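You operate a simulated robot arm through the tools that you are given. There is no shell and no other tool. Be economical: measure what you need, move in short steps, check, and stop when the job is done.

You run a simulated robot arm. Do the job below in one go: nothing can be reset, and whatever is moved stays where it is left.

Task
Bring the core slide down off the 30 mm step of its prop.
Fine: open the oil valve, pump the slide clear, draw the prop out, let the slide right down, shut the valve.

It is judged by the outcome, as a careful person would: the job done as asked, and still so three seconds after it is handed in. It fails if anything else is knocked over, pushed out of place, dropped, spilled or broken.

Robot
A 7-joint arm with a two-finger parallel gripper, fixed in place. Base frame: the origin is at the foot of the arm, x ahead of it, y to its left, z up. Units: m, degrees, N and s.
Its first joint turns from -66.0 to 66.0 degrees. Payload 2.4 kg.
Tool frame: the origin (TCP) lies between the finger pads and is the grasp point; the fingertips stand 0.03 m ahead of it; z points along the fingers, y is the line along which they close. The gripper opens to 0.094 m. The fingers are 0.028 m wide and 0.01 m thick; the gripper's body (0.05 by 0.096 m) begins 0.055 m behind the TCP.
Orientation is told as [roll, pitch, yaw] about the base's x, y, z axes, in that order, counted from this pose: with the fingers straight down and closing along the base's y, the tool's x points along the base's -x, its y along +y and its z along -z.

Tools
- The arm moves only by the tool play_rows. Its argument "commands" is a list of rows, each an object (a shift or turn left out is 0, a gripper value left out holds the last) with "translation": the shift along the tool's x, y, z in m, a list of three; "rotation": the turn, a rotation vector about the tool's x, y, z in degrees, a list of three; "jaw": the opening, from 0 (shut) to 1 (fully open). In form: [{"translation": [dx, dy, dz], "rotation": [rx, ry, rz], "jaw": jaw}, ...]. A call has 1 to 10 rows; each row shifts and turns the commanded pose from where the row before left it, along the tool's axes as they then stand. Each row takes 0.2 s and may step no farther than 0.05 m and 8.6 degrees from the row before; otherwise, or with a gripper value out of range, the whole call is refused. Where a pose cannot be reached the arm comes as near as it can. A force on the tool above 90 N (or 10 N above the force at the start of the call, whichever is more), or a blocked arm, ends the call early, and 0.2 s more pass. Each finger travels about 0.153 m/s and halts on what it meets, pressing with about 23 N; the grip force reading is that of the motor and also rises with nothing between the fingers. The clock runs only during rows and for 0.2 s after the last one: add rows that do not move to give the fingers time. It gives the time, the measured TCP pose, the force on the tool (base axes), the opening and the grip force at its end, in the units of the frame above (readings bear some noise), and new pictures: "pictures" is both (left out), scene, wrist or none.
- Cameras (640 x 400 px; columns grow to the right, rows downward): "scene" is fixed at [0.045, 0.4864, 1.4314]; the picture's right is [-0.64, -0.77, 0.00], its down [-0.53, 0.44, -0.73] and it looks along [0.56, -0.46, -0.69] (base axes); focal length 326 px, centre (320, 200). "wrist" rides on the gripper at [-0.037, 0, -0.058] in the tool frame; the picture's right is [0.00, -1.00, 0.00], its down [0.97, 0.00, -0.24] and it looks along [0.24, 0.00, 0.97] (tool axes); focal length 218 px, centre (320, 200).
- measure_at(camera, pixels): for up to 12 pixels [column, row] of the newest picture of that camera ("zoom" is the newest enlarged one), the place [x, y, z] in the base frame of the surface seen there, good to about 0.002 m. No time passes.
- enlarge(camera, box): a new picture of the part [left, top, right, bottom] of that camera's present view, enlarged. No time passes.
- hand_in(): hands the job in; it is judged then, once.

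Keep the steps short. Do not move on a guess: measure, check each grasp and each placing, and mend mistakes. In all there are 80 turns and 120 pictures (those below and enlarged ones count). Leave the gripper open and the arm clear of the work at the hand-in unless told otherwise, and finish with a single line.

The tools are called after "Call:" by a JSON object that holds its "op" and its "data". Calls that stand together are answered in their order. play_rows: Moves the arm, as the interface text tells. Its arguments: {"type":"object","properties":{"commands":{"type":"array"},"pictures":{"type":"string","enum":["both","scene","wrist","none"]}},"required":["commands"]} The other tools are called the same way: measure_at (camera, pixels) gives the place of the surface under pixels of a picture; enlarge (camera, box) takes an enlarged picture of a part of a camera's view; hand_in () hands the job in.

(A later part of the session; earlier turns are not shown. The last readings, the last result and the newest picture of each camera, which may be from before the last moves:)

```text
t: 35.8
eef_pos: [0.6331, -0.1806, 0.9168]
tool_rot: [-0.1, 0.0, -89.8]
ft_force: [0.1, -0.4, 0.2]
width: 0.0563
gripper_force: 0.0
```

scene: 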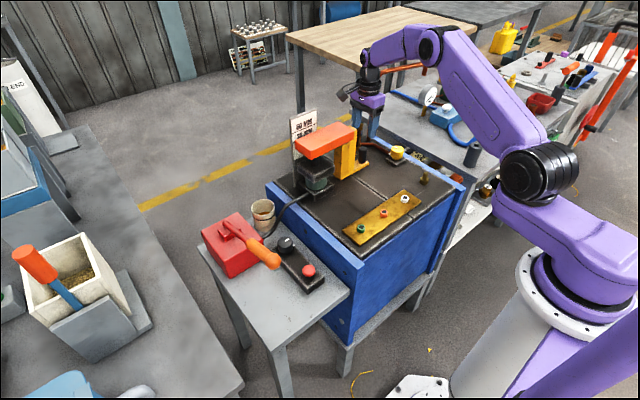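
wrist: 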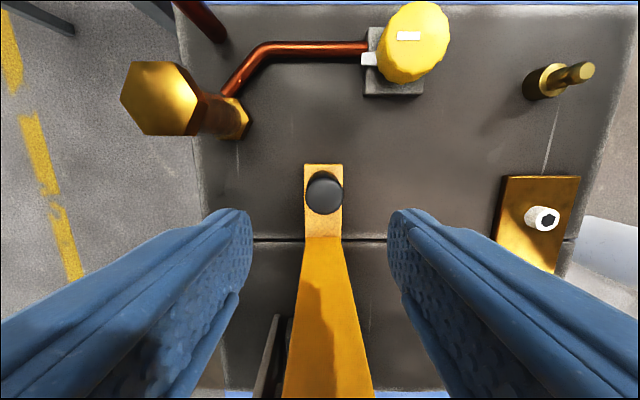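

Peg is centred between the fingers (324,193). Down to z≈0.812 and close.

Call:
{"op": "play_rows", "data": {"commands": [{"translation": [0.0, -0.001, 0.04]}, {"translation": [0.002, 0, 0.04]}, {"translation": [0, 0, 0.024]}, {}, {"jaw": 0.1}, {"jaw": 0.1}, {"jaw": 0.1}], "pictures": "both"}}

```text
t: 36.5
eef_pos: [0.6388, -0.1793, 0.8475]
tool_rot: [1.1, 0.1, -89.3]
ft_force: [1.4, -1.6, 13.1]
width: 0.0563
gripper_force: 0.1
stopped in row 3: the force on the tool passed its limit (the readings are from after the stop); the commanded pose is now the measured one
```

scene: 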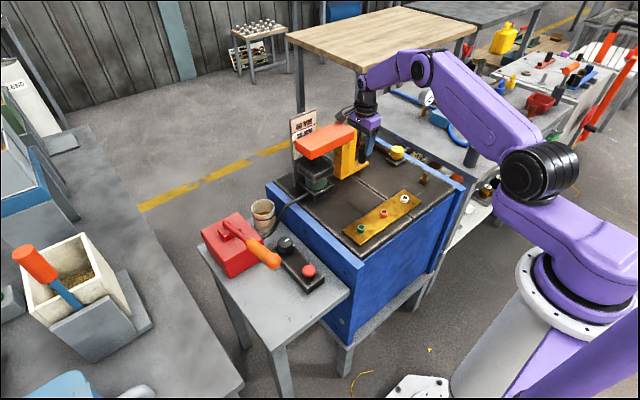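
wrist: 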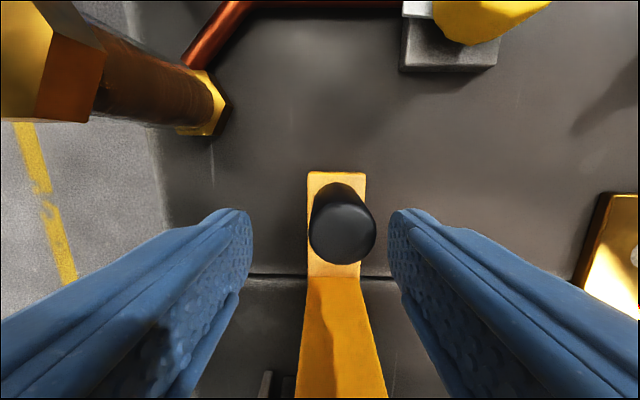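

The descent met something at z≈0.85. Look before doing anything.

Call:
{"op": "enlarge", "data": {"camera": "scene", "box": [290, 70, 430, 200]}}

Call:
{"op": "measure_at", "data": {"camera": "wrist", "pixels": [[342, 225], [310, 180], [363, 180], [337, 285], [45, 50], [320, 230], [340, 300]]}}

```text
3.08 times, centred on (360, 135) of scene
```

zoom: 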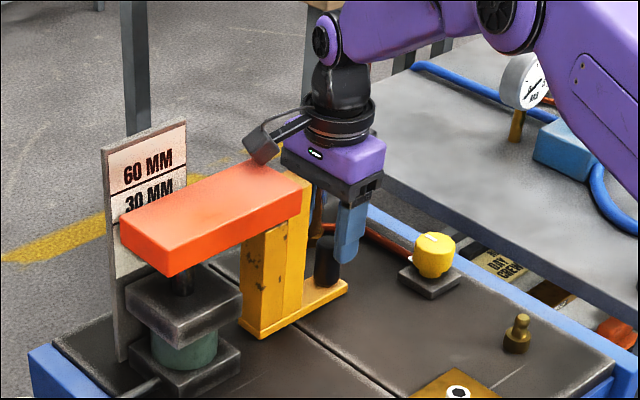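

```text
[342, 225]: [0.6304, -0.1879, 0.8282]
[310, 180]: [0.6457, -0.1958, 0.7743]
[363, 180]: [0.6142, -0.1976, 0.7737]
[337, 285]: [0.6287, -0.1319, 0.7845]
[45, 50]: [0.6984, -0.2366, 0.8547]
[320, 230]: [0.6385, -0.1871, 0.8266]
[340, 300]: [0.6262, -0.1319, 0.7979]
```

The box on the hand (on the tool's +x side) came down on the slab. Back straight up, and turn the hand the other way round (box toward −y).

Call:
{"op": "play_rows", "data": {"commands": [{"translation": [0, 0, -0.04]}, {"translation": [0, 0, -0.05]}, {"translation": [0, 0, -0.05]}, {"translation": [0, -0.04, -0.03]}, {"translation": [0, -0.045, 0]}, {"translation": [0, -0.045, 0]}, {}], "pictures": "scene"}}

Call:
{"op": "enlarge", "data": {"camera": "scene", "box": [280, 100, 400, 210]}}

Call:
{"op": "measure_at", "data": {"camera": "scene", "pixels": [[318, 143], [335, 137], [363, 148], [352, 125]]}}

```text
t: 38.1
eef_pos: [0.504, -0.1806, 1.0144]
tool_rot: [0.9, 0.2, -89.2]
ft_force: [0.1, 1.1, -0.3]
width: 0.0564
gripper_force: 0.0
```

scene: 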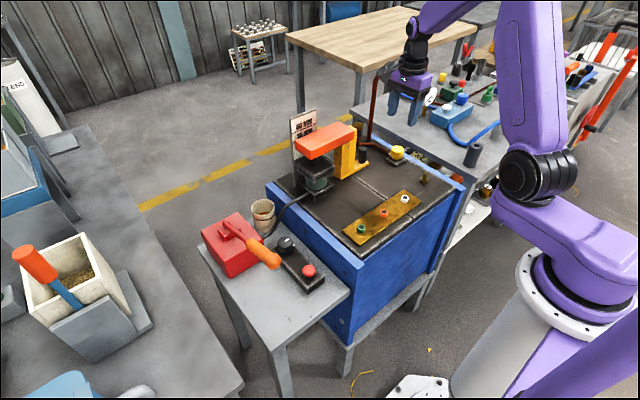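

```text
3.64 times, centred on (340, 155) of scene
```

zoom: 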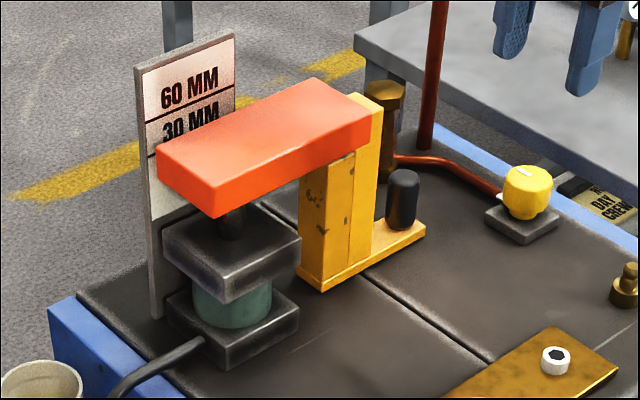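

```text
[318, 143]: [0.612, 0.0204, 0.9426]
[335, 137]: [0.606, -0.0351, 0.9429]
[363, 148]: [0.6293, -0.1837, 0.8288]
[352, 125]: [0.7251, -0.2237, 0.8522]
```

Nothing moved (slab still 0.943). Turn the hand by ~180° here in the free air.

Call:
{"op": "play_rows", "data": {"commands": [{"rotation": [0, 0, -8.55]}, {"rotation": [0, 0, -8.55]}, {"rotation": [0, 0, -8.55]}, {"rotation": [0, 0, -8.55]}, {"rotation": [0, 0, -8.55]}, {"rotation": [0, 0, -8.55]}, {"rotation": [0, 0, -8.55]}, {"rotation": [0, 0, -8.55]}, {"rotation": [0, 0, -8.55]}, {"rotation": [0, 0, -8.55]}], "pictures": "none"}}

Call:
{"op": "play_rows", "data": {"commands": [{"rotation": [0, 0, -8.55]}, {"rotation": [0, 0, -8.55]}, {"rotation": [0, 0, -8.55]}, {"rotation": [0, 0, -8.55]}, {"rotation": [0, 0, -8.55]}, {"rotation": [0, 0, -8.55]}, {"rotation": [0, 0, -8.55]}, {"rotation": [0, 0, -8.55]}, {"rotation": [0, 0, -8.55]}, {"rotation": [0, 0, -8.55]}], "pictures": "none"}}

Call:
{"op": "play_rows", "data": {"commands": [{"rotation": [0, 0, -8.2]}, {}], "pictures": "both"}}

```text
t: 40.3
eef_pos: [0.5046, -0.1815, 1.0146]
tool_rot: [0.3, -0.8, -3.5]
ft_force: [0.4, -0.3, 0.1]
width: 0.0565
gripper_force: 0.0
```

```text
t: 42.5
eef_pos: [0.5048, -0.1815, 1.0136]
tool_rot: [-0.9, -0.4, 82.0]
ft_force: [-0.2, 0.2, -0.5]
width: 0.0565
gripper_force: 0.0
```

```text
t: 43.1
eef_pos: [0.5045, -0.1815, 1.0141]
tool_rot: [-0.9, -0.2, 90.2]
ft_force: [-0.2, 0.7, 0.2]
width: 0.0562
gripper_force: 0.0
```

scene: 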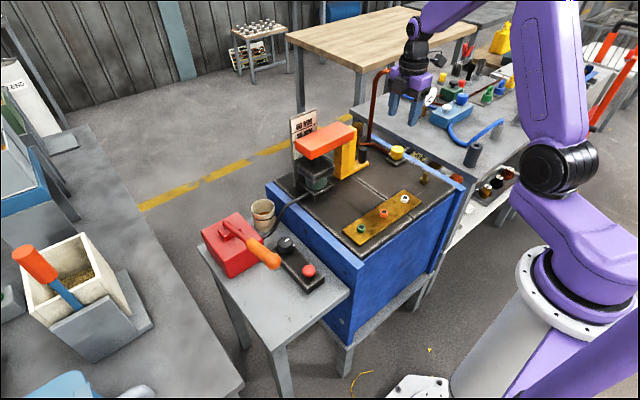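
wrist: 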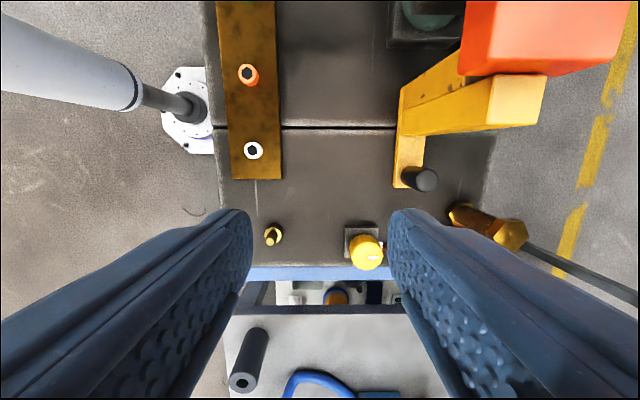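

Box now faces −y. Level the tool, move over the peg and look.

Call:
{"op": "play_rows", "data": {"commands": [{"rotation": [0, -0.9, 0]}, {"translation": [0.002, -0.043, 0]}, {"translation": [0, -0.043, 0]}, {"translation": [0, -0.043, 0]}, {"translation": [0, 0, 0.05]}, {"translation": [0, 0, 0.045]}, {}], "pictures": "both"}}

Call:
{"op": "enlarge", "data": {"camera": "scene", "box": [290, 60, 430, 200]}}

Call:
{"op": "measure_at", "data": {"camera": "wrist", "pixels": [[320, 200], [320, 190], [335, 200], [305, 200]]}}

```text
t: 44.7
eef_pos: [0.6349, -0.184, 0.9216]
tool_rot: [-0.8, -1.0, 90.1]
ft_force: [0.7, -0.9, 0.2]
width: 0.0564
gripper_force: 0.0
```

scene: 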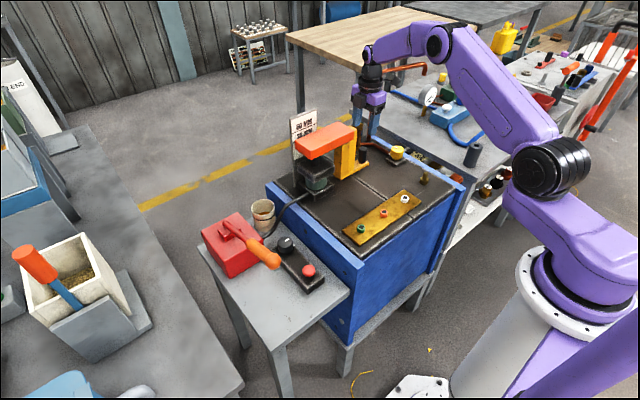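
wrist: 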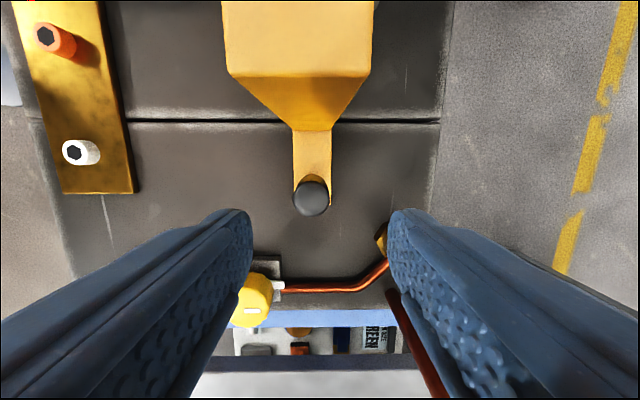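

```text
2.86 times, centred on (360, 130) of scene
```

zoom: 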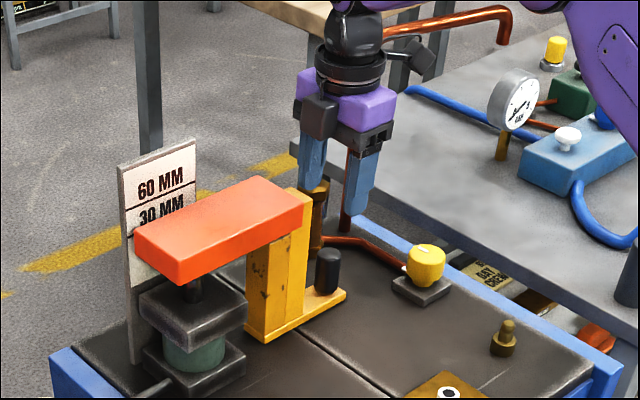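

```text
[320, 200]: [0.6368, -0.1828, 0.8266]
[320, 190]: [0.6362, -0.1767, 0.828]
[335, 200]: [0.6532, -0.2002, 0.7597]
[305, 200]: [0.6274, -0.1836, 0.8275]
```

Now the small camera box (tool −x side) would come near the prop's tall step. So lean the hand 17° toward −y (about its closing axis) and shift 3 mm, then look.

Call:
{"op": "play_rows", "data": {"commands": [{"translation": [0, 0.0035, 0], "rotation": [0, -8, 0]}, {"rotation": [0, -8, 0]}, {}], "pictures": "both"}}

Call:
{"op": "enlarge", "data": {"camera": "scene", "box": [290, 60, 430, 200]}}

```text
t: 45.5
eef_pos: [0.6309, -0.1836, 0.9219]
tool_rot: [-1.0, -17.3, 90.4]
ft_force: [-0.1, 0.5, -0.9]
width: 0.0564
gripper_force: 0.0
```

scene: 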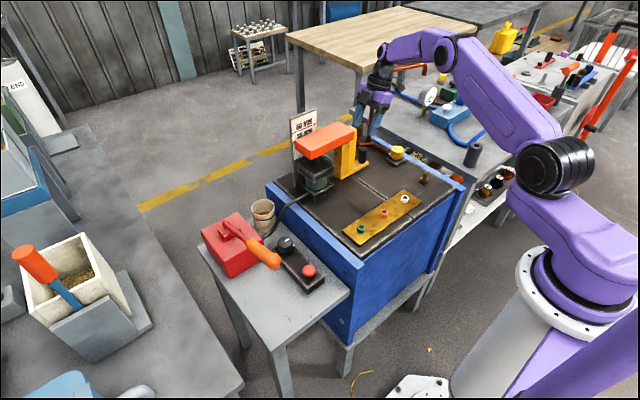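
wrist: 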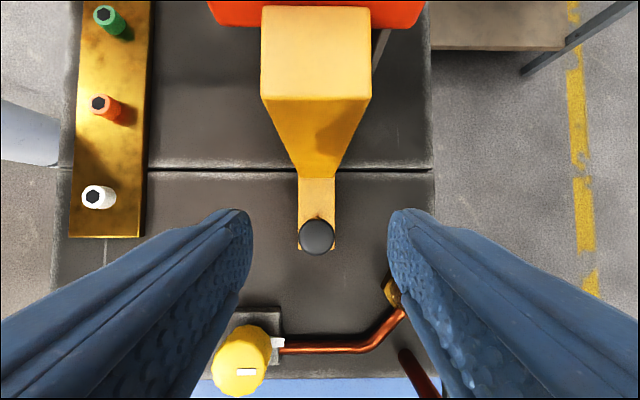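

```text
2.86 times, centred on (360, 130) of scene
```

zoom: 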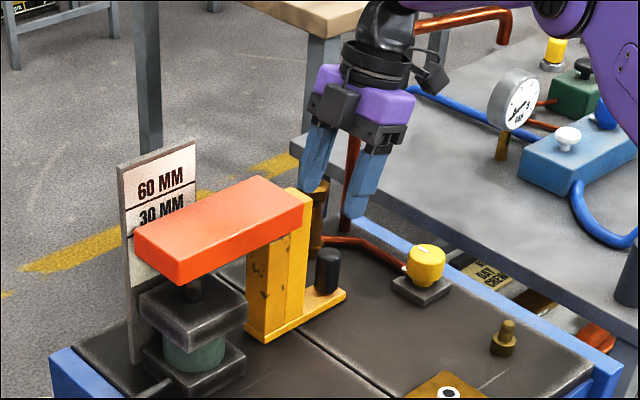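

Now well clear of the tall step. Come straight down in base z to ≈0.818 (tool x .0101/z .0331 per row) and grip the peg.

Call:
{"op": "play_rows", "data": {"commands": [{"translation": [0.0101, 0, 0.0331]}, {"translation": [0.0101, 0, 0.0331]}, {}], "pictures": "both"}}

Call:
{"op": "enlarge", "data": {"camera": "scene", "box": [290, 60, 430, 200]}}

```text
t: 46.3
eef_pos: [0.6329, -0.1828, 0.8508]
tool_rot: [-0.8, -17.0, 90.3]
ft_force: [0.0, 0.2, -0.6]
width: 0.0565
gripper_force: 0.1
```

scene: 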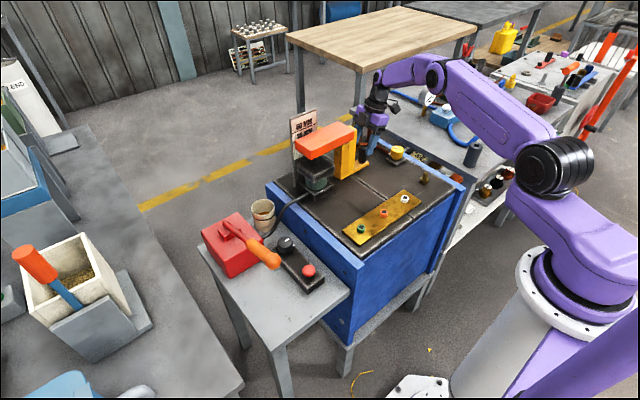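
wrist: 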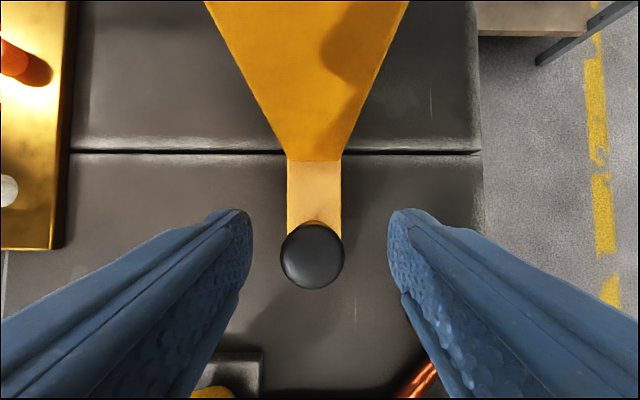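

```text
2.86 times, centred on (360, 130) of scene
```

zoom: 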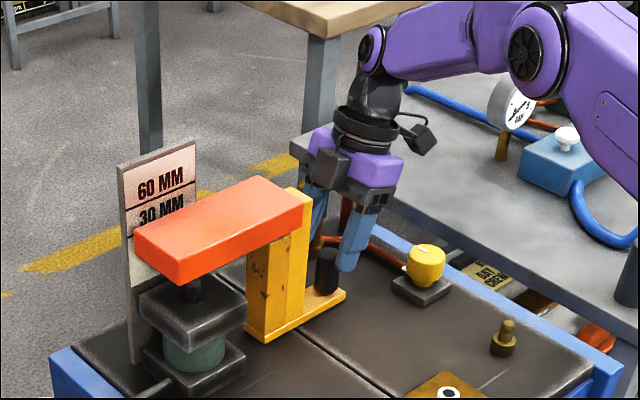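

Clear. Last 32 mm down with 2 mm centring, then close.

Call:
{"op": "play_rows", "data": {"commands": [{"translation": [0.005, 0.002, 0.0155]}, {"translation": [0.005, 0, 0.0155]}, {}, {"jaw": 0.1}, {"jaw": 0.1}, {"jaw": 0.1}], "pictures": "both"}}

Call:
{"op": "enlarge", "data": {"camera": "scene", "box": [290, 60, 430, 200]}}

```text
t: 47.7
eef_pos: [0.6298, -0.1835, 0.8178]
tool_rot: [-0.8, -17.1, 90.3]
ft_force: [-2.9, -0.7, 4.3]
width: 0.0281
gripper_force: 44.7
```

scene: 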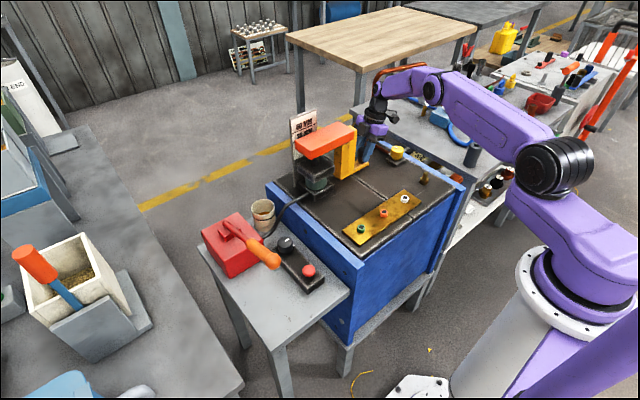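
wrist: 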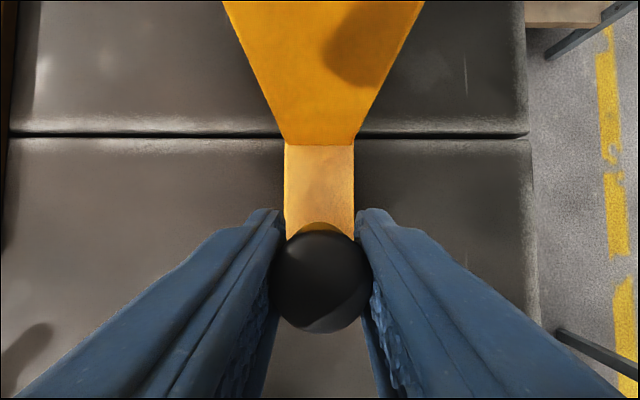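

```text
2.86 times, centred on (360, 130) of scene
```

zoom: 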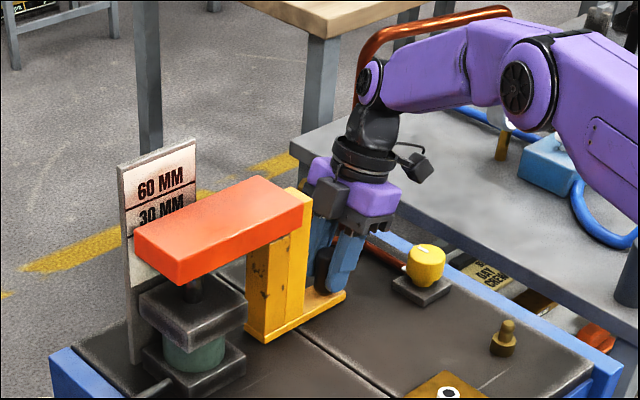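

Peg held. First draw 18 mm toward −y and check the prop follows upright.

Call:
{"op": "play_rows", "data": {"commands": [{"translation": [0.0052, 0, -0.0035]}, {"translation": [0.0057, 0, -0.0018]}, {"translation": [0.0057, 0.002, -0.0018]}, {}], "pictures": "both"}}

Call:
{"op": "enlarge", "data": {"camera": "scene", "box": [290, 60, 430, 200]}}

```text
t: 48.7
eef_pos: [0.6299, -0.1991, 0.8179]
tool_rot: [-1.0, -17.0, 90.5]
ft_force: [20.2, 2.7, -35.5]
width: 0.0282
gripper_force: 44.4
```

scene: 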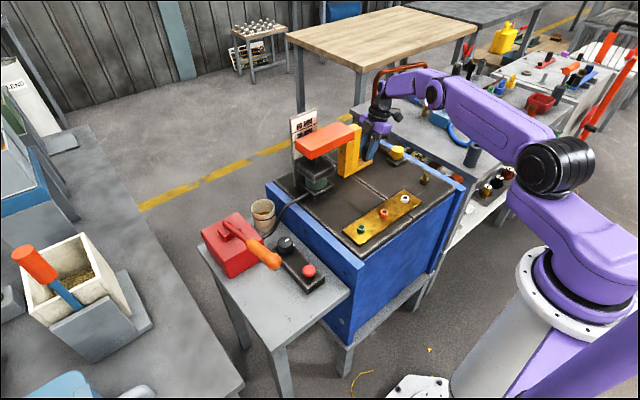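
wrist: 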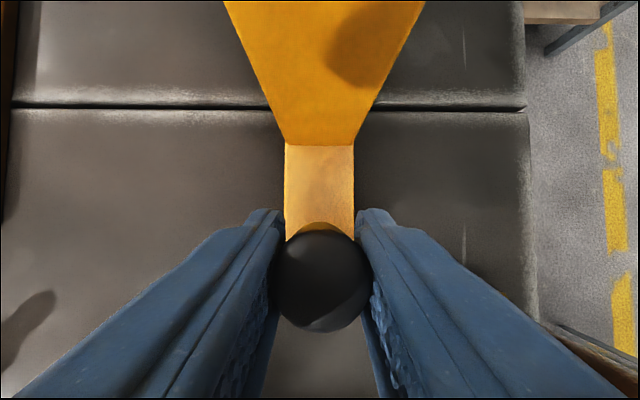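

```text
2.86 times, centred on (360, 130) of scene
```

zoom: 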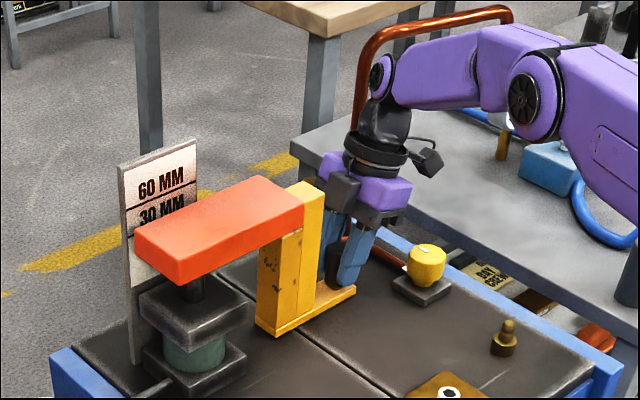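

The prop followed 16 mm; sideways/lift resistance shows it runs in a guide along y. Take out the x and lift bias and draw straight −y another 20 mm.

Call:
{"op": "play_rows", "data": {"commands": [{"translation": [0.0005, -0.002, 0.0018]}, {"translation": [0.0057, 0, -0.0018]}, {"translation": [0.0057, 0, -0.0018]}, {"translation": [0.0057, 0, -0.0018]}, {}], "pictures": "scene"}}

Call:
{"op": "enlarge", "data": {"camera": "scene", "box": [290, 60, 430, 200]}}

```text
t: 49.9
eef_pos: [0.6298, -0.2174, 0.8178]
tool_rot: [-0.7, -17.1, 90.1]
ft_force: [6.7, 1.3, -26.0]
width: 0.0277
gripper_force: 44.7
```

scene: 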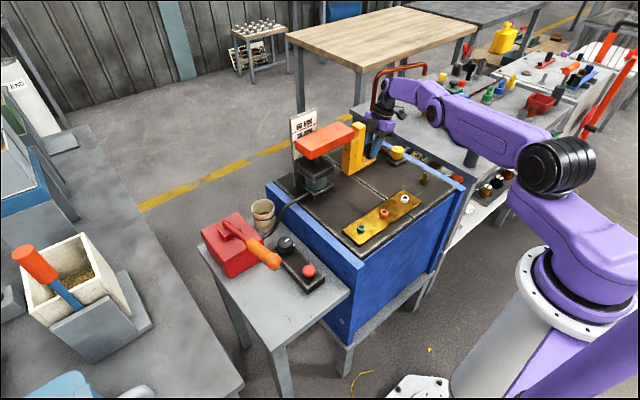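

```text
2.86 times, centred on (360, 130) of scene
```

zoom: 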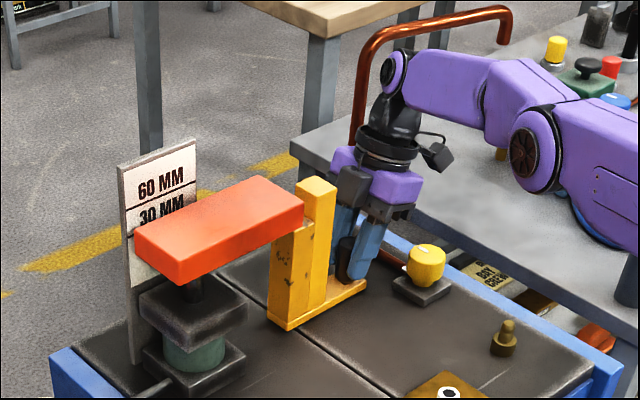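

Moving well. Measure slab end, then continue ~27 mm straight.

Call:
{"op": "measure_at", "data": {"camera": "zoom", "pixels": [[303, 210], [295, 195], [272, 320], [365, 285], [318, 185], [285, 240], [365, 95], [400, 70]]}}

Call:
{"op": "play_rows", "data": {"commands": [{"translation": [0.0004, -0.0005, 0.0012]}, {"translation": [0.0057, 0, -0.0017]}, {"translation": [0.0057, 0, -0.0017]}, {"translation": [0.0057, 0, -0.0017]}, {"translation": [0.0057, 0, -0.0017]}, {"translation": [0.0038, 0, -0.0012]}, {}], "pictures": "scene"}}

Call:
{"op": "enlarge", "data": {"camera": "scene", "box": [290, 60, 430, 200]}}

```text
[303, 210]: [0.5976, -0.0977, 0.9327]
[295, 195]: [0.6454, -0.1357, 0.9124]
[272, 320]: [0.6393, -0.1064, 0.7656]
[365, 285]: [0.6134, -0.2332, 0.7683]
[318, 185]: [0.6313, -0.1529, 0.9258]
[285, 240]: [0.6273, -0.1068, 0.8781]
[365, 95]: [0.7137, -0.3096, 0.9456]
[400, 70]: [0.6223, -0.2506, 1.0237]
```

```text
t: 51.5
eef_pos: [0.6302, -0.2248, 0.8247]
tool_rot: [-2.2, -17.5, 91.9]
ft_force: [42.1, 29.6, 21.8]
width: 0.0285
gripper_force: 45.3
out of reach, approached as far as the arm can: row 2, 4, 6
```

scene: 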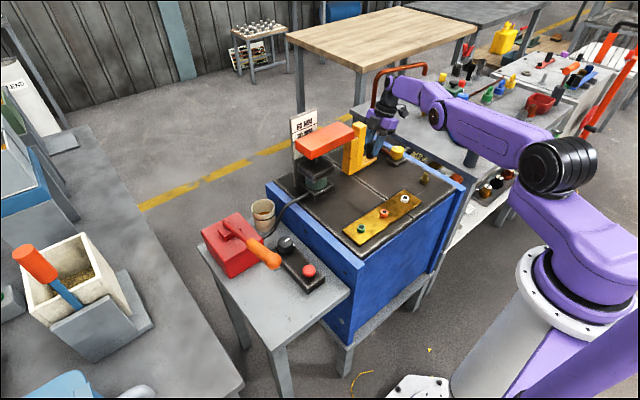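

```text
2.86 times, centred on (360, 130) of scene
```

zoom: 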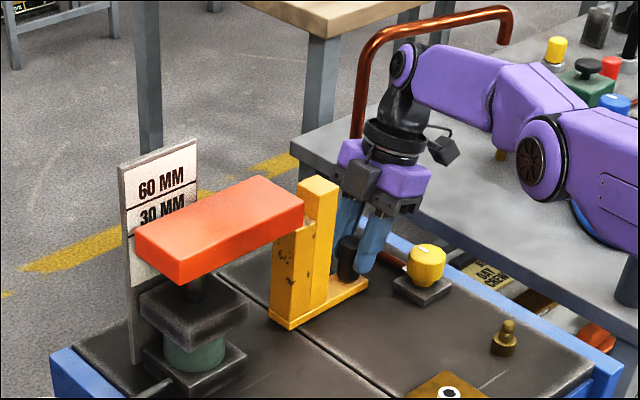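

Reach limit: the prop's low step is now ~1 cm past the slab's end, I want more. Relax the pull, release the peg and back up; then I'll pull by the prop's tall column, which is closer in.

Call:
{"op": "play_rows", "data": {"commands": [{"translation": [-0.01, 0, 0.003]}, {"translation": [-0.008, 0, 0.0025]}, {}], "pictures": "none"}}

```text
t: 52.3
eef_pos: [0.6297, -0.2204, 0.8242]
tool_rot: [-2.9, -16.6, 91.0]
ft_force: [69.0, -1.3, 1.1]
width: 0.0288
gripper_force: 44.8
```

Call:
{"op": "play_rows", "data": {"commands": [{"translation": [0, -0.003, 0]}, {"translation": [0, -0.003, 0]}, {}], "pictures": "none"}}

```text
t: 53.1
eef_pos: [0.6295, -0.2241, 0.8255]
tool_rot: [-1.9, -16.7, 90.4]
ft_force: [33.6, 2.4, 21.3]
width: 0.0289
gripper_force: 45.4
```

Call:
{"op": "play_rows", "data": {"commands": [{"translation": [-0.005, -0.002, 0.003]}, {"translation": [-0.003, -0.001, 0.001]}, {}], "pictures": "wrist"}}

```text
t: 53.9
eef_pos: [0.6297, -0.2172, 0.8227]
tool_rot: [-1.5, -16.7, 90.3]
ft_force: [4.3, -2.2, 40.7]
width: 0.0279
gripper_force: 44.7
```

wrist: 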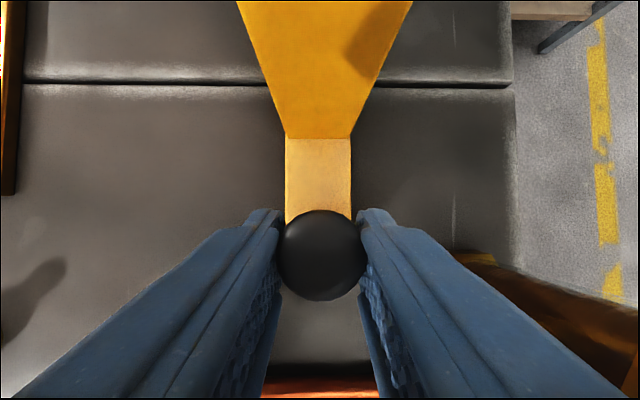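

Ease the downward load, open, and withdraw upward.

Call:
{"op": "play_rows", "data": {"commands": [{"translation": [-0.0009, 0, -0.004]}, {"jaw": 0.55}, {"jaw": 0.55}, {"translation": [-0.0101, 0, -0.0331]}, {"translation": [-0.0101, 0, -0.0331]}, {"translation": [-0.0101, 0, -0.0331]}, {"translation": [-0.0101, 0, -0.0331]}, {}], "pictures": "both"}}

Call:
{"op": "enlarge", "data": {"camera": "scene", "box": [290, 90, 410, 200]}}

```text
t: 55.7
eef_pos: [0.6263, -0.2136, 0.9613]
tool_rot: [-0.8, -17.2, 90.2]
ft_force: [0.1, -0.2, -0.3]
width: 0.0516
gripper_force: 0.0
```

scene: 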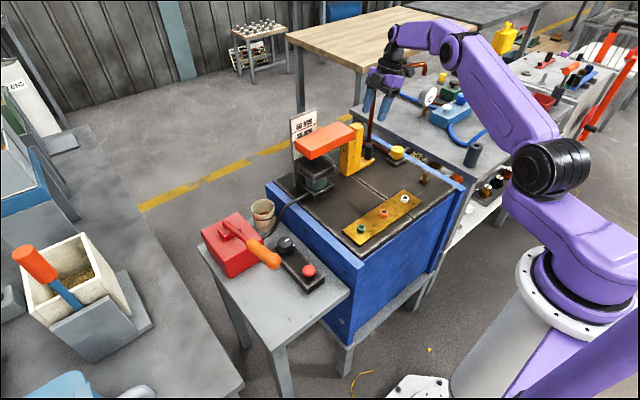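
wrist: 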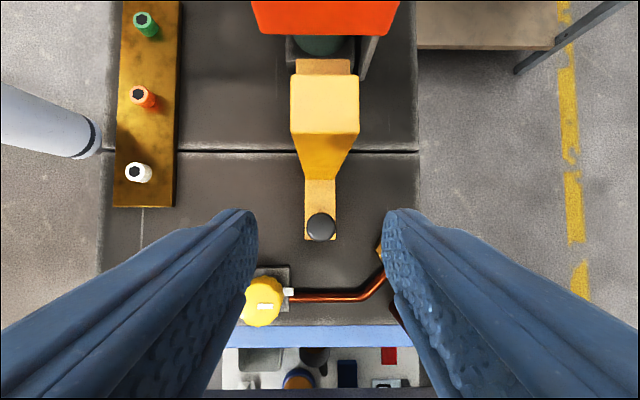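

```text
3.64 times, centred on (350, 145) of scene
```

zoom: 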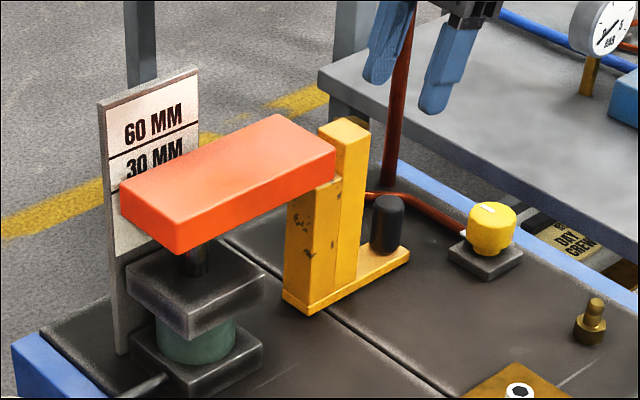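

Prop standing fine. Measure tall column top, low step, and slab end.

Call:
{"op": "measure_at", "data": {"camera": "wrist", "pixels": [[292, 132], [357, 132], [293, 78], [357, 78], [325, 105], [298, 63], [348, 63], [258, 12], [385, 15], [320, 225]]}}

Call:
{"op": "measure_at", "data": {"camera": "zoom", "pixels": [[330, 155], [325, 168], [284, 296], [308, 312], [330, 150]]}}

```text
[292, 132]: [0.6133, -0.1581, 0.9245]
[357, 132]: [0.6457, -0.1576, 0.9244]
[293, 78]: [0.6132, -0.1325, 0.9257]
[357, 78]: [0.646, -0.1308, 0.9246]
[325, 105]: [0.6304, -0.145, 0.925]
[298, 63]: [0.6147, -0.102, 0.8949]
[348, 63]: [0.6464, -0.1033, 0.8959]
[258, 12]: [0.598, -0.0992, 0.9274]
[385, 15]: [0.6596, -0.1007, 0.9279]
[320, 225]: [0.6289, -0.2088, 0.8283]
```

```text
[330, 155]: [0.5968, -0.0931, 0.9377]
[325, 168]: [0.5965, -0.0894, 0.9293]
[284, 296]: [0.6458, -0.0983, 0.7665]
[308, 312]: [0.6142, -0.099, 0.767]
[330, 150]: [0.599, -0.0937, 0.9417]
```

The low step has just reached the slab's end (both ≈ y −0.100); I want 25 mm more. Reduce the lean to ~9°, go over the tall column (0.630, −0.145) and look.

Call:
{"op": "play_rows", "data": {"commands": [{"rotation": [0, 8.6, 0], "jaw": 0.65}, {"translation": [-0.0045, -0.0035, -0.0297]}, {"translation": [-0.0339, 0, 0.0051]}, {"translation": [-0.0339, 0, 0.0051]}, {}], "pictures": "both"}}

Call:
{"op": "enlarge", "data": {"camera": "scene", "box": [290, 60, 430, 200]}}

```text
t: 56.9
eef_pos: [0.6305, -0.1437, 0.9901]
tool_rot: [-0.9, -8.5, 90.3]
ft_force: [-0.1, 0.6, 0.1]
width: 0.0611
gripper_force: 0.0
```

scene: 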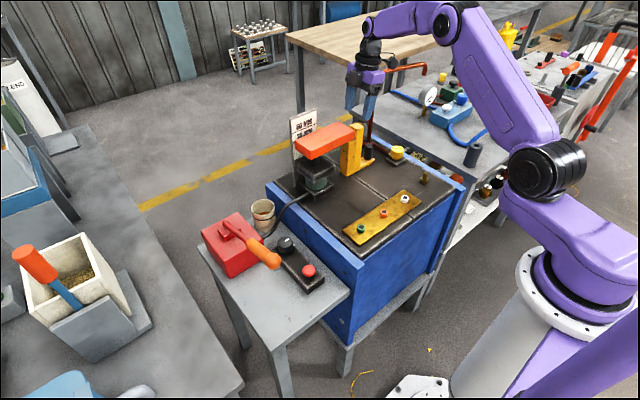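
wrist: 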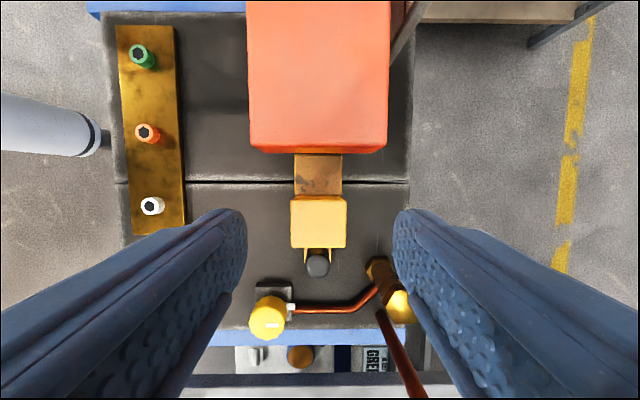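

```text
2.86 times, centred on (360, 130) of scene
```

zoom: 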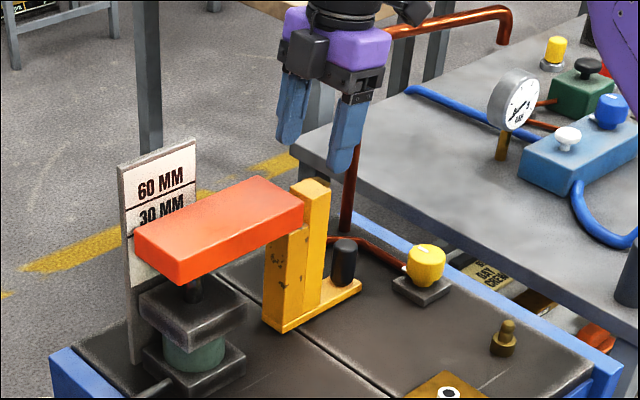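

Centred. Down ~71 mm to z≈0.919 and grip the column.

Call:
{"op": "play_rows", "data": {"commands": [{"translation": [0.007, 0, 0.036]}, {"translation": [0.0065, 0, 0.034]}, {}, {"jaw": 0.15}, {"jaw": 0.15}, {"jaw": 0.15}], "pictures": "both"}}

Call:
{"op": "enlarge", "data": {"camera": "scene", "box": [290, 60, 430, 200]}}

```text
t: 58.3
eef_pos: [0.6308, -0.1488, 0.9189]
tool_rot: [-1.0, -8.3, 90.2]
ft_force: [15.5, -1.4, -9.1]
width: 0.0383
gripper_force: 45.1
```

scene: 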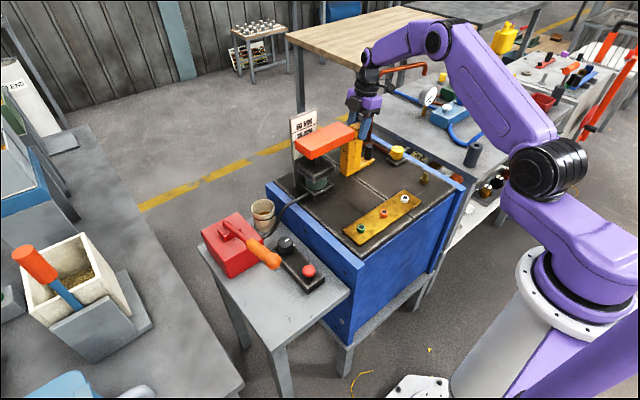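
wrist: 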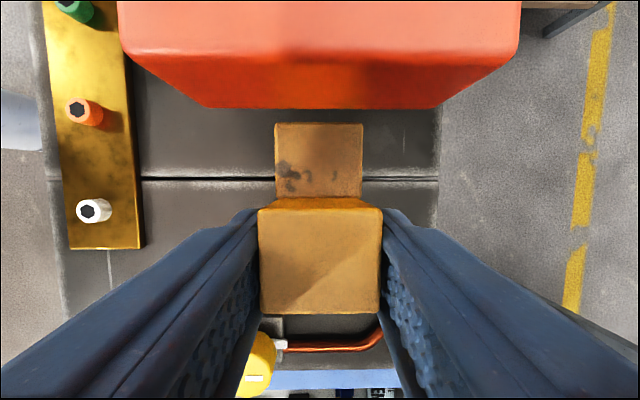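

```text
2.86 times, centred on (360, 130) of scene
```

zoom: 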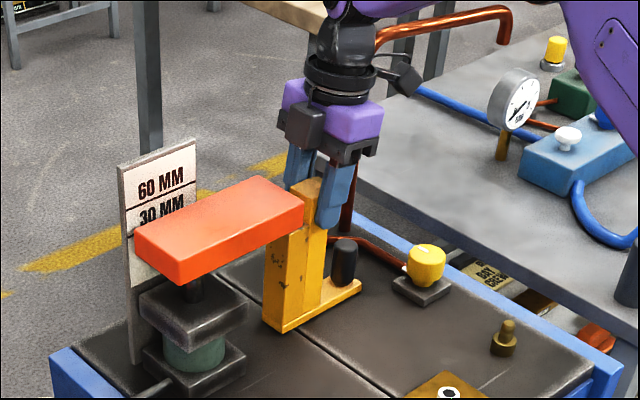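

Column gripped. Draw straight −y 25 mm.

Call:
{"op": "play_rows", "data": {"commands": [{"translation": [0.0059, -0.001, -0.0007]}, {"translation": [0.0059, 0, -0.0009]}, {"translation": [0.0059, 0, -0.0009]}, {"translation": [0.0059, 0, -0.0009]}, {}], "pictures": "both"}}

Call:
{"op": "enlarge", "data": {"camera": "scene", "box": [290, 60, 430, 200]}}

```text
t: 59.5
eef_pos: [0.6304, -0.1622, 0.9178]
tool_rot: [-0.2, -9.0, 90.9]
ft_force: [-17.3, 37.5, -1.9]
width: 0.0386
gripper_force: 44.7
```

scene: 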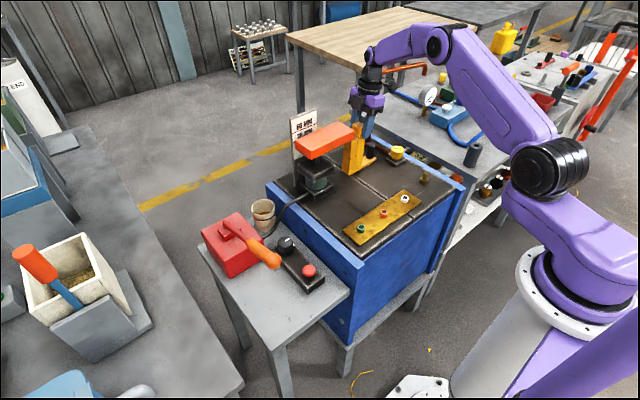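
wrist: 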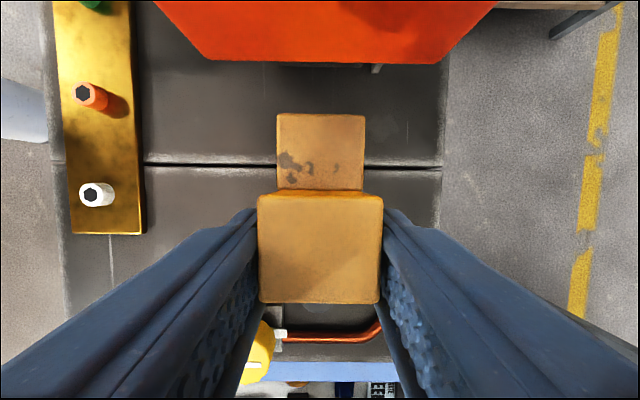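

```text
2.86 times, centred on (360, 130) of scene
```

zoom: 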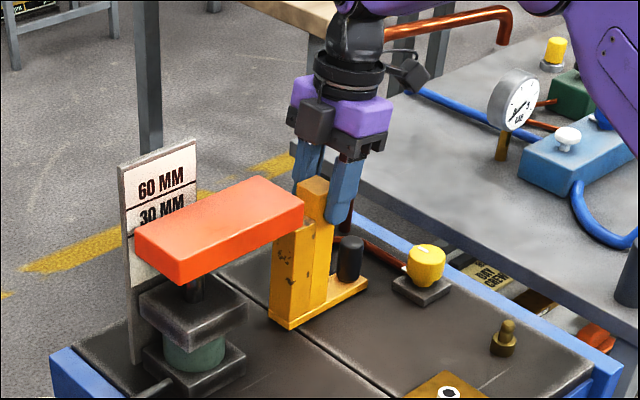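

Resistance (37 N) at this point again — same place as before, so this is the guide's end of travel. Measure, then ease the pull and release.

Call:
{"op": "measure_at", "data": {"camera": "wrist", "pixels": [[280, 118], [360, 118], [320, 200], [320, 298], [220, 55], [430, 58]]}}

Call:
{"op": "play_rows", "data": {"commands": [{"translation": [-0.004, 0.001, 0.0006]}, {"translation": [-0.004, 0, 0.0006]}, {}], "pictures": "none"}}

```text
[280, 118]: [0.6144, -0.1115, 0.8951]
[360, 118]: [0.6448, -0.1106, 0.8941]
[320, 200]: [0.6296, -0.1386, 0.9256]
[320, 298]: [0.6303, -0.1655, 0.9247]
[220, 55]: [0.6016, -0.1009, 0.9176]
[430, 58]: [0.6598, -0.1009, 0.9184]
```

```text
t: 60.3
eef_pos: [0.6297, -0.1619, 0.9181]
tool_rot: [-0.8, -8.7, 90.4]
ft_force: [-0.5, 19.4, -19.4]
width: 0.0383
gripper_force: 45.0
```

Low step is at y −0.111, slab end −0.101: 10 mm clear, at its stop. Ease the rest and release upward.

Call:
{"op": "play_rows", "data": {"commands": [{"translation": [-0.0025, 0, 0.002]}, {}, {"jaw": 0.6}, {"jaw": 0.6}, {"translation": [-0.006, 0, -0.04]}, {"translation": [-0.006, 0, -0.04]}, {"translation": [-0.006, 0, -0.04]}, {"rotation": [0, 8.5, 0]}, {}], "pictures": "both"}}

Call:
{"op": "measure_at", "data": {"camera": "scene", "pixels": [[318, 143], [335, 137], [355, 140], [308, 177]]}}

Call:
{"op": "enlarge", "data": {"camera": "wrist", "box": [220, 60, 420, 260]}}

```text
t: 62.3
eef_pos: [0.6273, -0.1616, 1.0388]
tool_rot: [-0.8, 0.1, 90.0]
ft_force: [0.3, -0.3, -0.5]
width: 0.0565
gripper_force: 0.0
```

scene: 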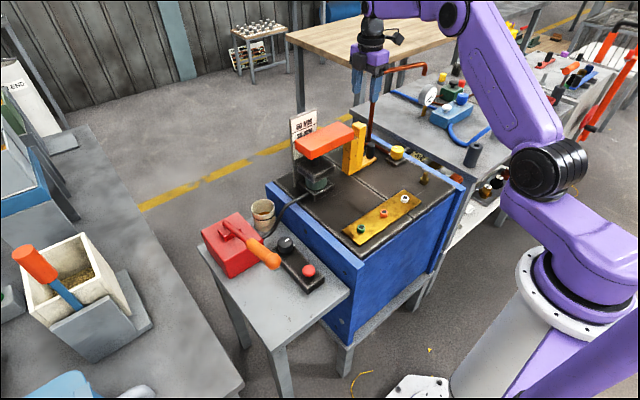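
wrist: 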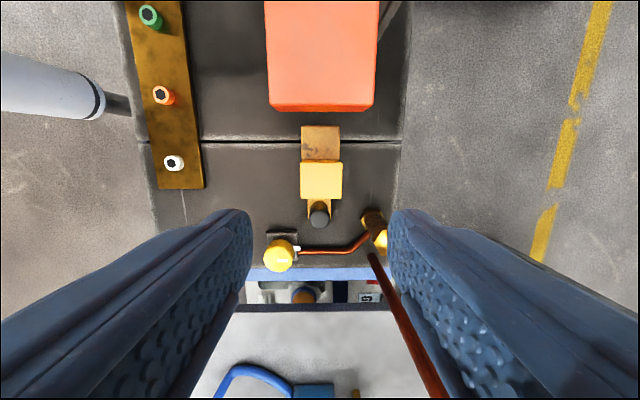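

```text
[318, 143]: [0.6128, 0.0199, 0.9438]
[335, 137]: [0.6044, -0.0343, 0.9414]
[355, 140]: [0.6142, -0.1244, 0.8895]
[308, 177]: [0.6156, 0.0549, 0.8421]
```

```text
2.00 times, centred on (320, 160) of wrist
```

zoom: 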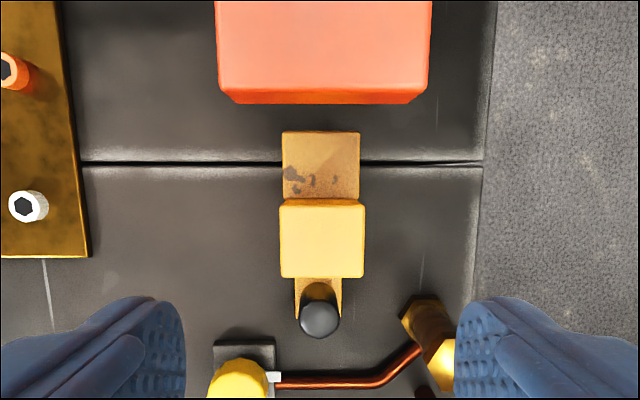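

Prop clear of the slide, slide holding at 0.943. Retract, and turn back to yaw 0.

Call:
{"op": "play_rows", "data": {"commands": [{"translation": [0, 0.045, -0.02]}, {"translation": [0, 0.045, 0]}, {"translation": [0, 0.045, 0]}, {"translation": [0, 0.045, 0]}, {"rotation": [0, 0, 8.5]}, {"rotation": [0, 0, 8.5]}, {"rotation": [0, 0, 8.5]}, {"rotation": [0, 0, 8.5]}, {"rotation": [0, 0, 8.5]}, {"rotation": [0, 0, 8.5]}], "pictures": "none"}}

Call:
{"op": "play_rows", "data": {"commands": [{"rotation": [0, 0, 8.5]}, {"rotation": [0, 0, 8.5]}, {"rotation": [0, 0, 8.5]}, {"rotation": [0, 0, 8.5]}, {"rotation": [0, 0, 5]}, {"translation": [0, 0.045, 0], "jaw": 0}, {"translation": [0, 0.045, 0]}, {"translation": [0, 0.045, 0]}, {"translation": [0, 0.045, 0]}, {}], "pictures": "none"}}

```text
t: 64.5
eef_pos: [0.4483, -0.1621, 1.0568]
tool_rot: [-0.6, -0.6, 38.9]
ft_force: [0.7, 0.0, 0.0]
width: 0.0566
gripper_force: 0.0
```

```text
t: 66.7
eef_pos: [0.4474, 0.0183, 1.0558]
tool_rot: [0.0, -0.9, 0.0]
ft_force: [0.1, -0.2, -0.4]
width: 0.0001
gripper_force: 23.4
```

Move above the red button (0.442, 0.1955), fingers shut, down to tips ~4 cm above.

Call:
{"op": "play_rows", "data": {"commands": [{"translation": [0.003, 0.045, 0], "rotation": [0, -0.9, 0]}, {"translation": [0.003, 0.045, 0]}, {"translation": [0, 0.045, 0]}, {"translation": [0, 0.042, 0]}, {"translation": [0, 0, 0.05]}, {"translation": [0, 0, 0.05]}, {"translation": [0, 0, 0.05]}, {"translation": [0, 0, 0.05]}, {"translation": [0, 0, 0.045]}, {}], "pictures": "both"}}

Call:
{"op": "measure_at", "data": {"camera": "scene", "pixels": [[335, 137], [320, 140], [308, 270]]}}

```text
t: 68.9
eef_pos: [0.4486, 0.1971, 0.8125]
tool_rot: [0.1, -1.8, 0.0]
ft_force: [-0.9, -0.5, 0.2]
width: 0.0
gripper_force: 22.9
```

scene: 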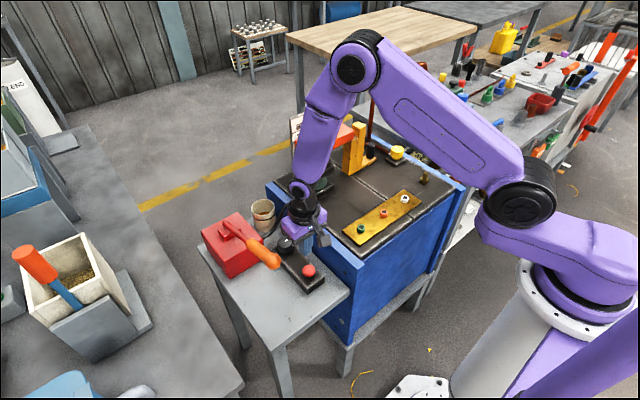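
wrist: 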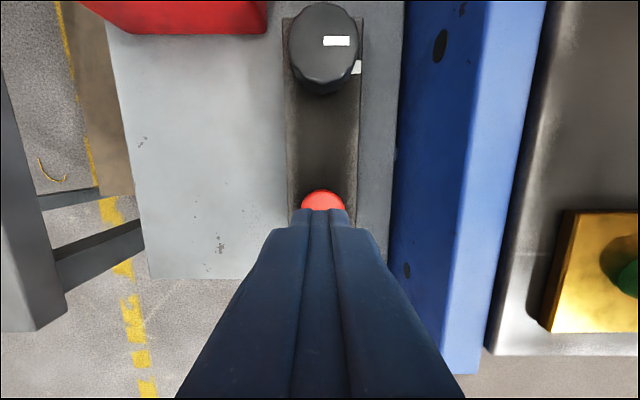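

```text
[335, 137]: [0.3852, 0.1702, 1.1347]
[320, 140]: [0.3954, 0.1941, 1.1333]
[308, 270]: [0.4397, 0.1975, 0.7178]
```

Correct tilt and 7 mm in x, come to 5 mm above the button.

Call:
{"op": "play_rows", "data": {"commands": [{"rotation": [0, 1.8, 0]}, {"translation": [0.007, -0.0015, 0]}, {"translation": [0, 0, 0.03]}, {"translation": [0, 0, 0.028]}, {}], "pictures": "both"}}

Call:
{"op": "enlarge", "data": {"camera": "scene", "box": [260, 200, 360, 300]}}

```text
t: 70.1
eef_pos: [0.4435, 0.1934, 0.7536]
tool_rot: [0.1, 0.0, 0.0]
ft_force: [-0.3, 0.7, 0.7]
width: 0.0
gripper_force: 23.1
```

scene: 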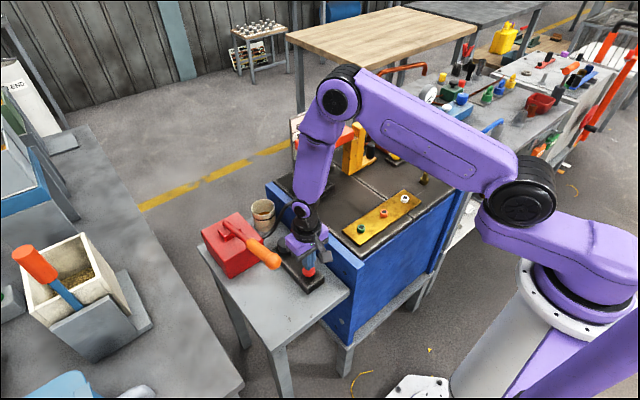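
wrist: 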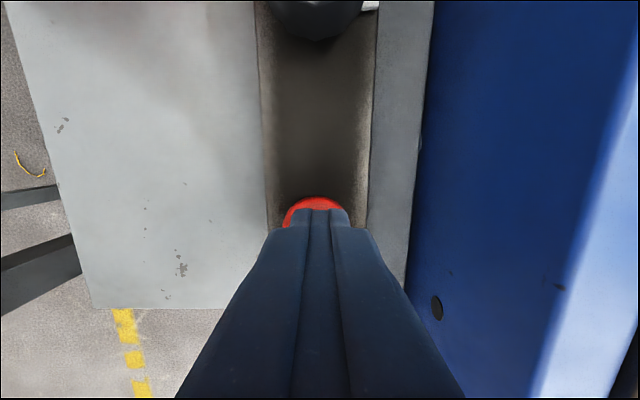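

```text
4.00 times, centred on (310, 250) of scene
```

zoom: 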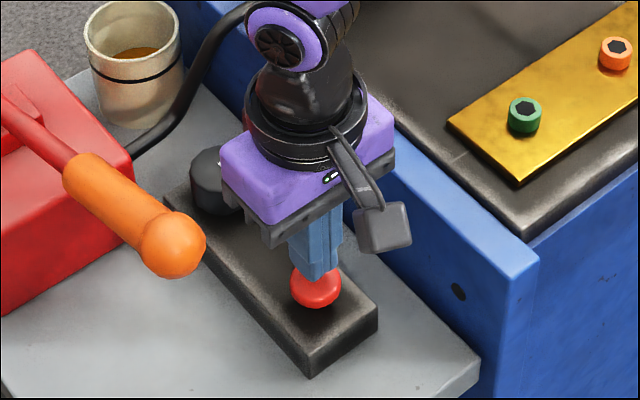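

Tips over the button. Press in 2–3 mm steps and hold.

Call:
{"op": "play_rows", "data": {"commands": [{"translation": [0.002, 0.0015, 0.003]}, {"translation": [0, 0, 0.003]}, {"translation": [0, 0, 0.003]}, {"translation": [0, 0, 0.002]}, {}, {}, {}], "pictures": "scene"}}

Call:
{"op": "enlarge", "data": {"camera": "scene", "box": [270, 100, 390, 220]}}

```text
t: 71.7
eef_pos: [0.4421, 0.194, 0.7424]
tool_rot: [0.0, 0.0, 0.0]
ft_force: [-0.8, 1.1, 3.3]
width: 0.0
gripper_force: 22.4
```

scene: 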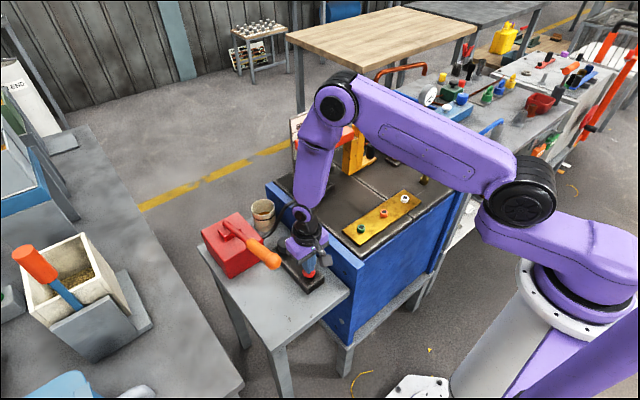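

```text
3.33 times, centred on (330, 160) of scene
```

zoom: 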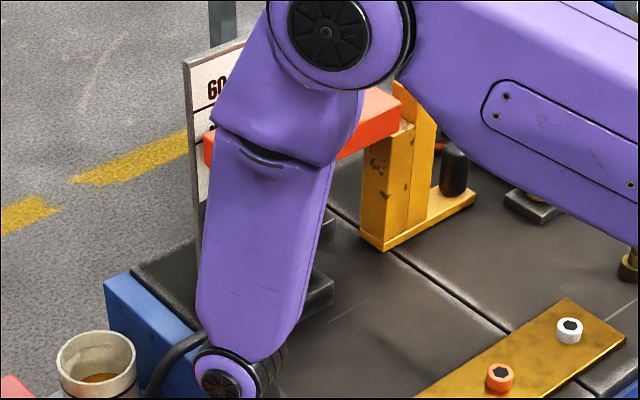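

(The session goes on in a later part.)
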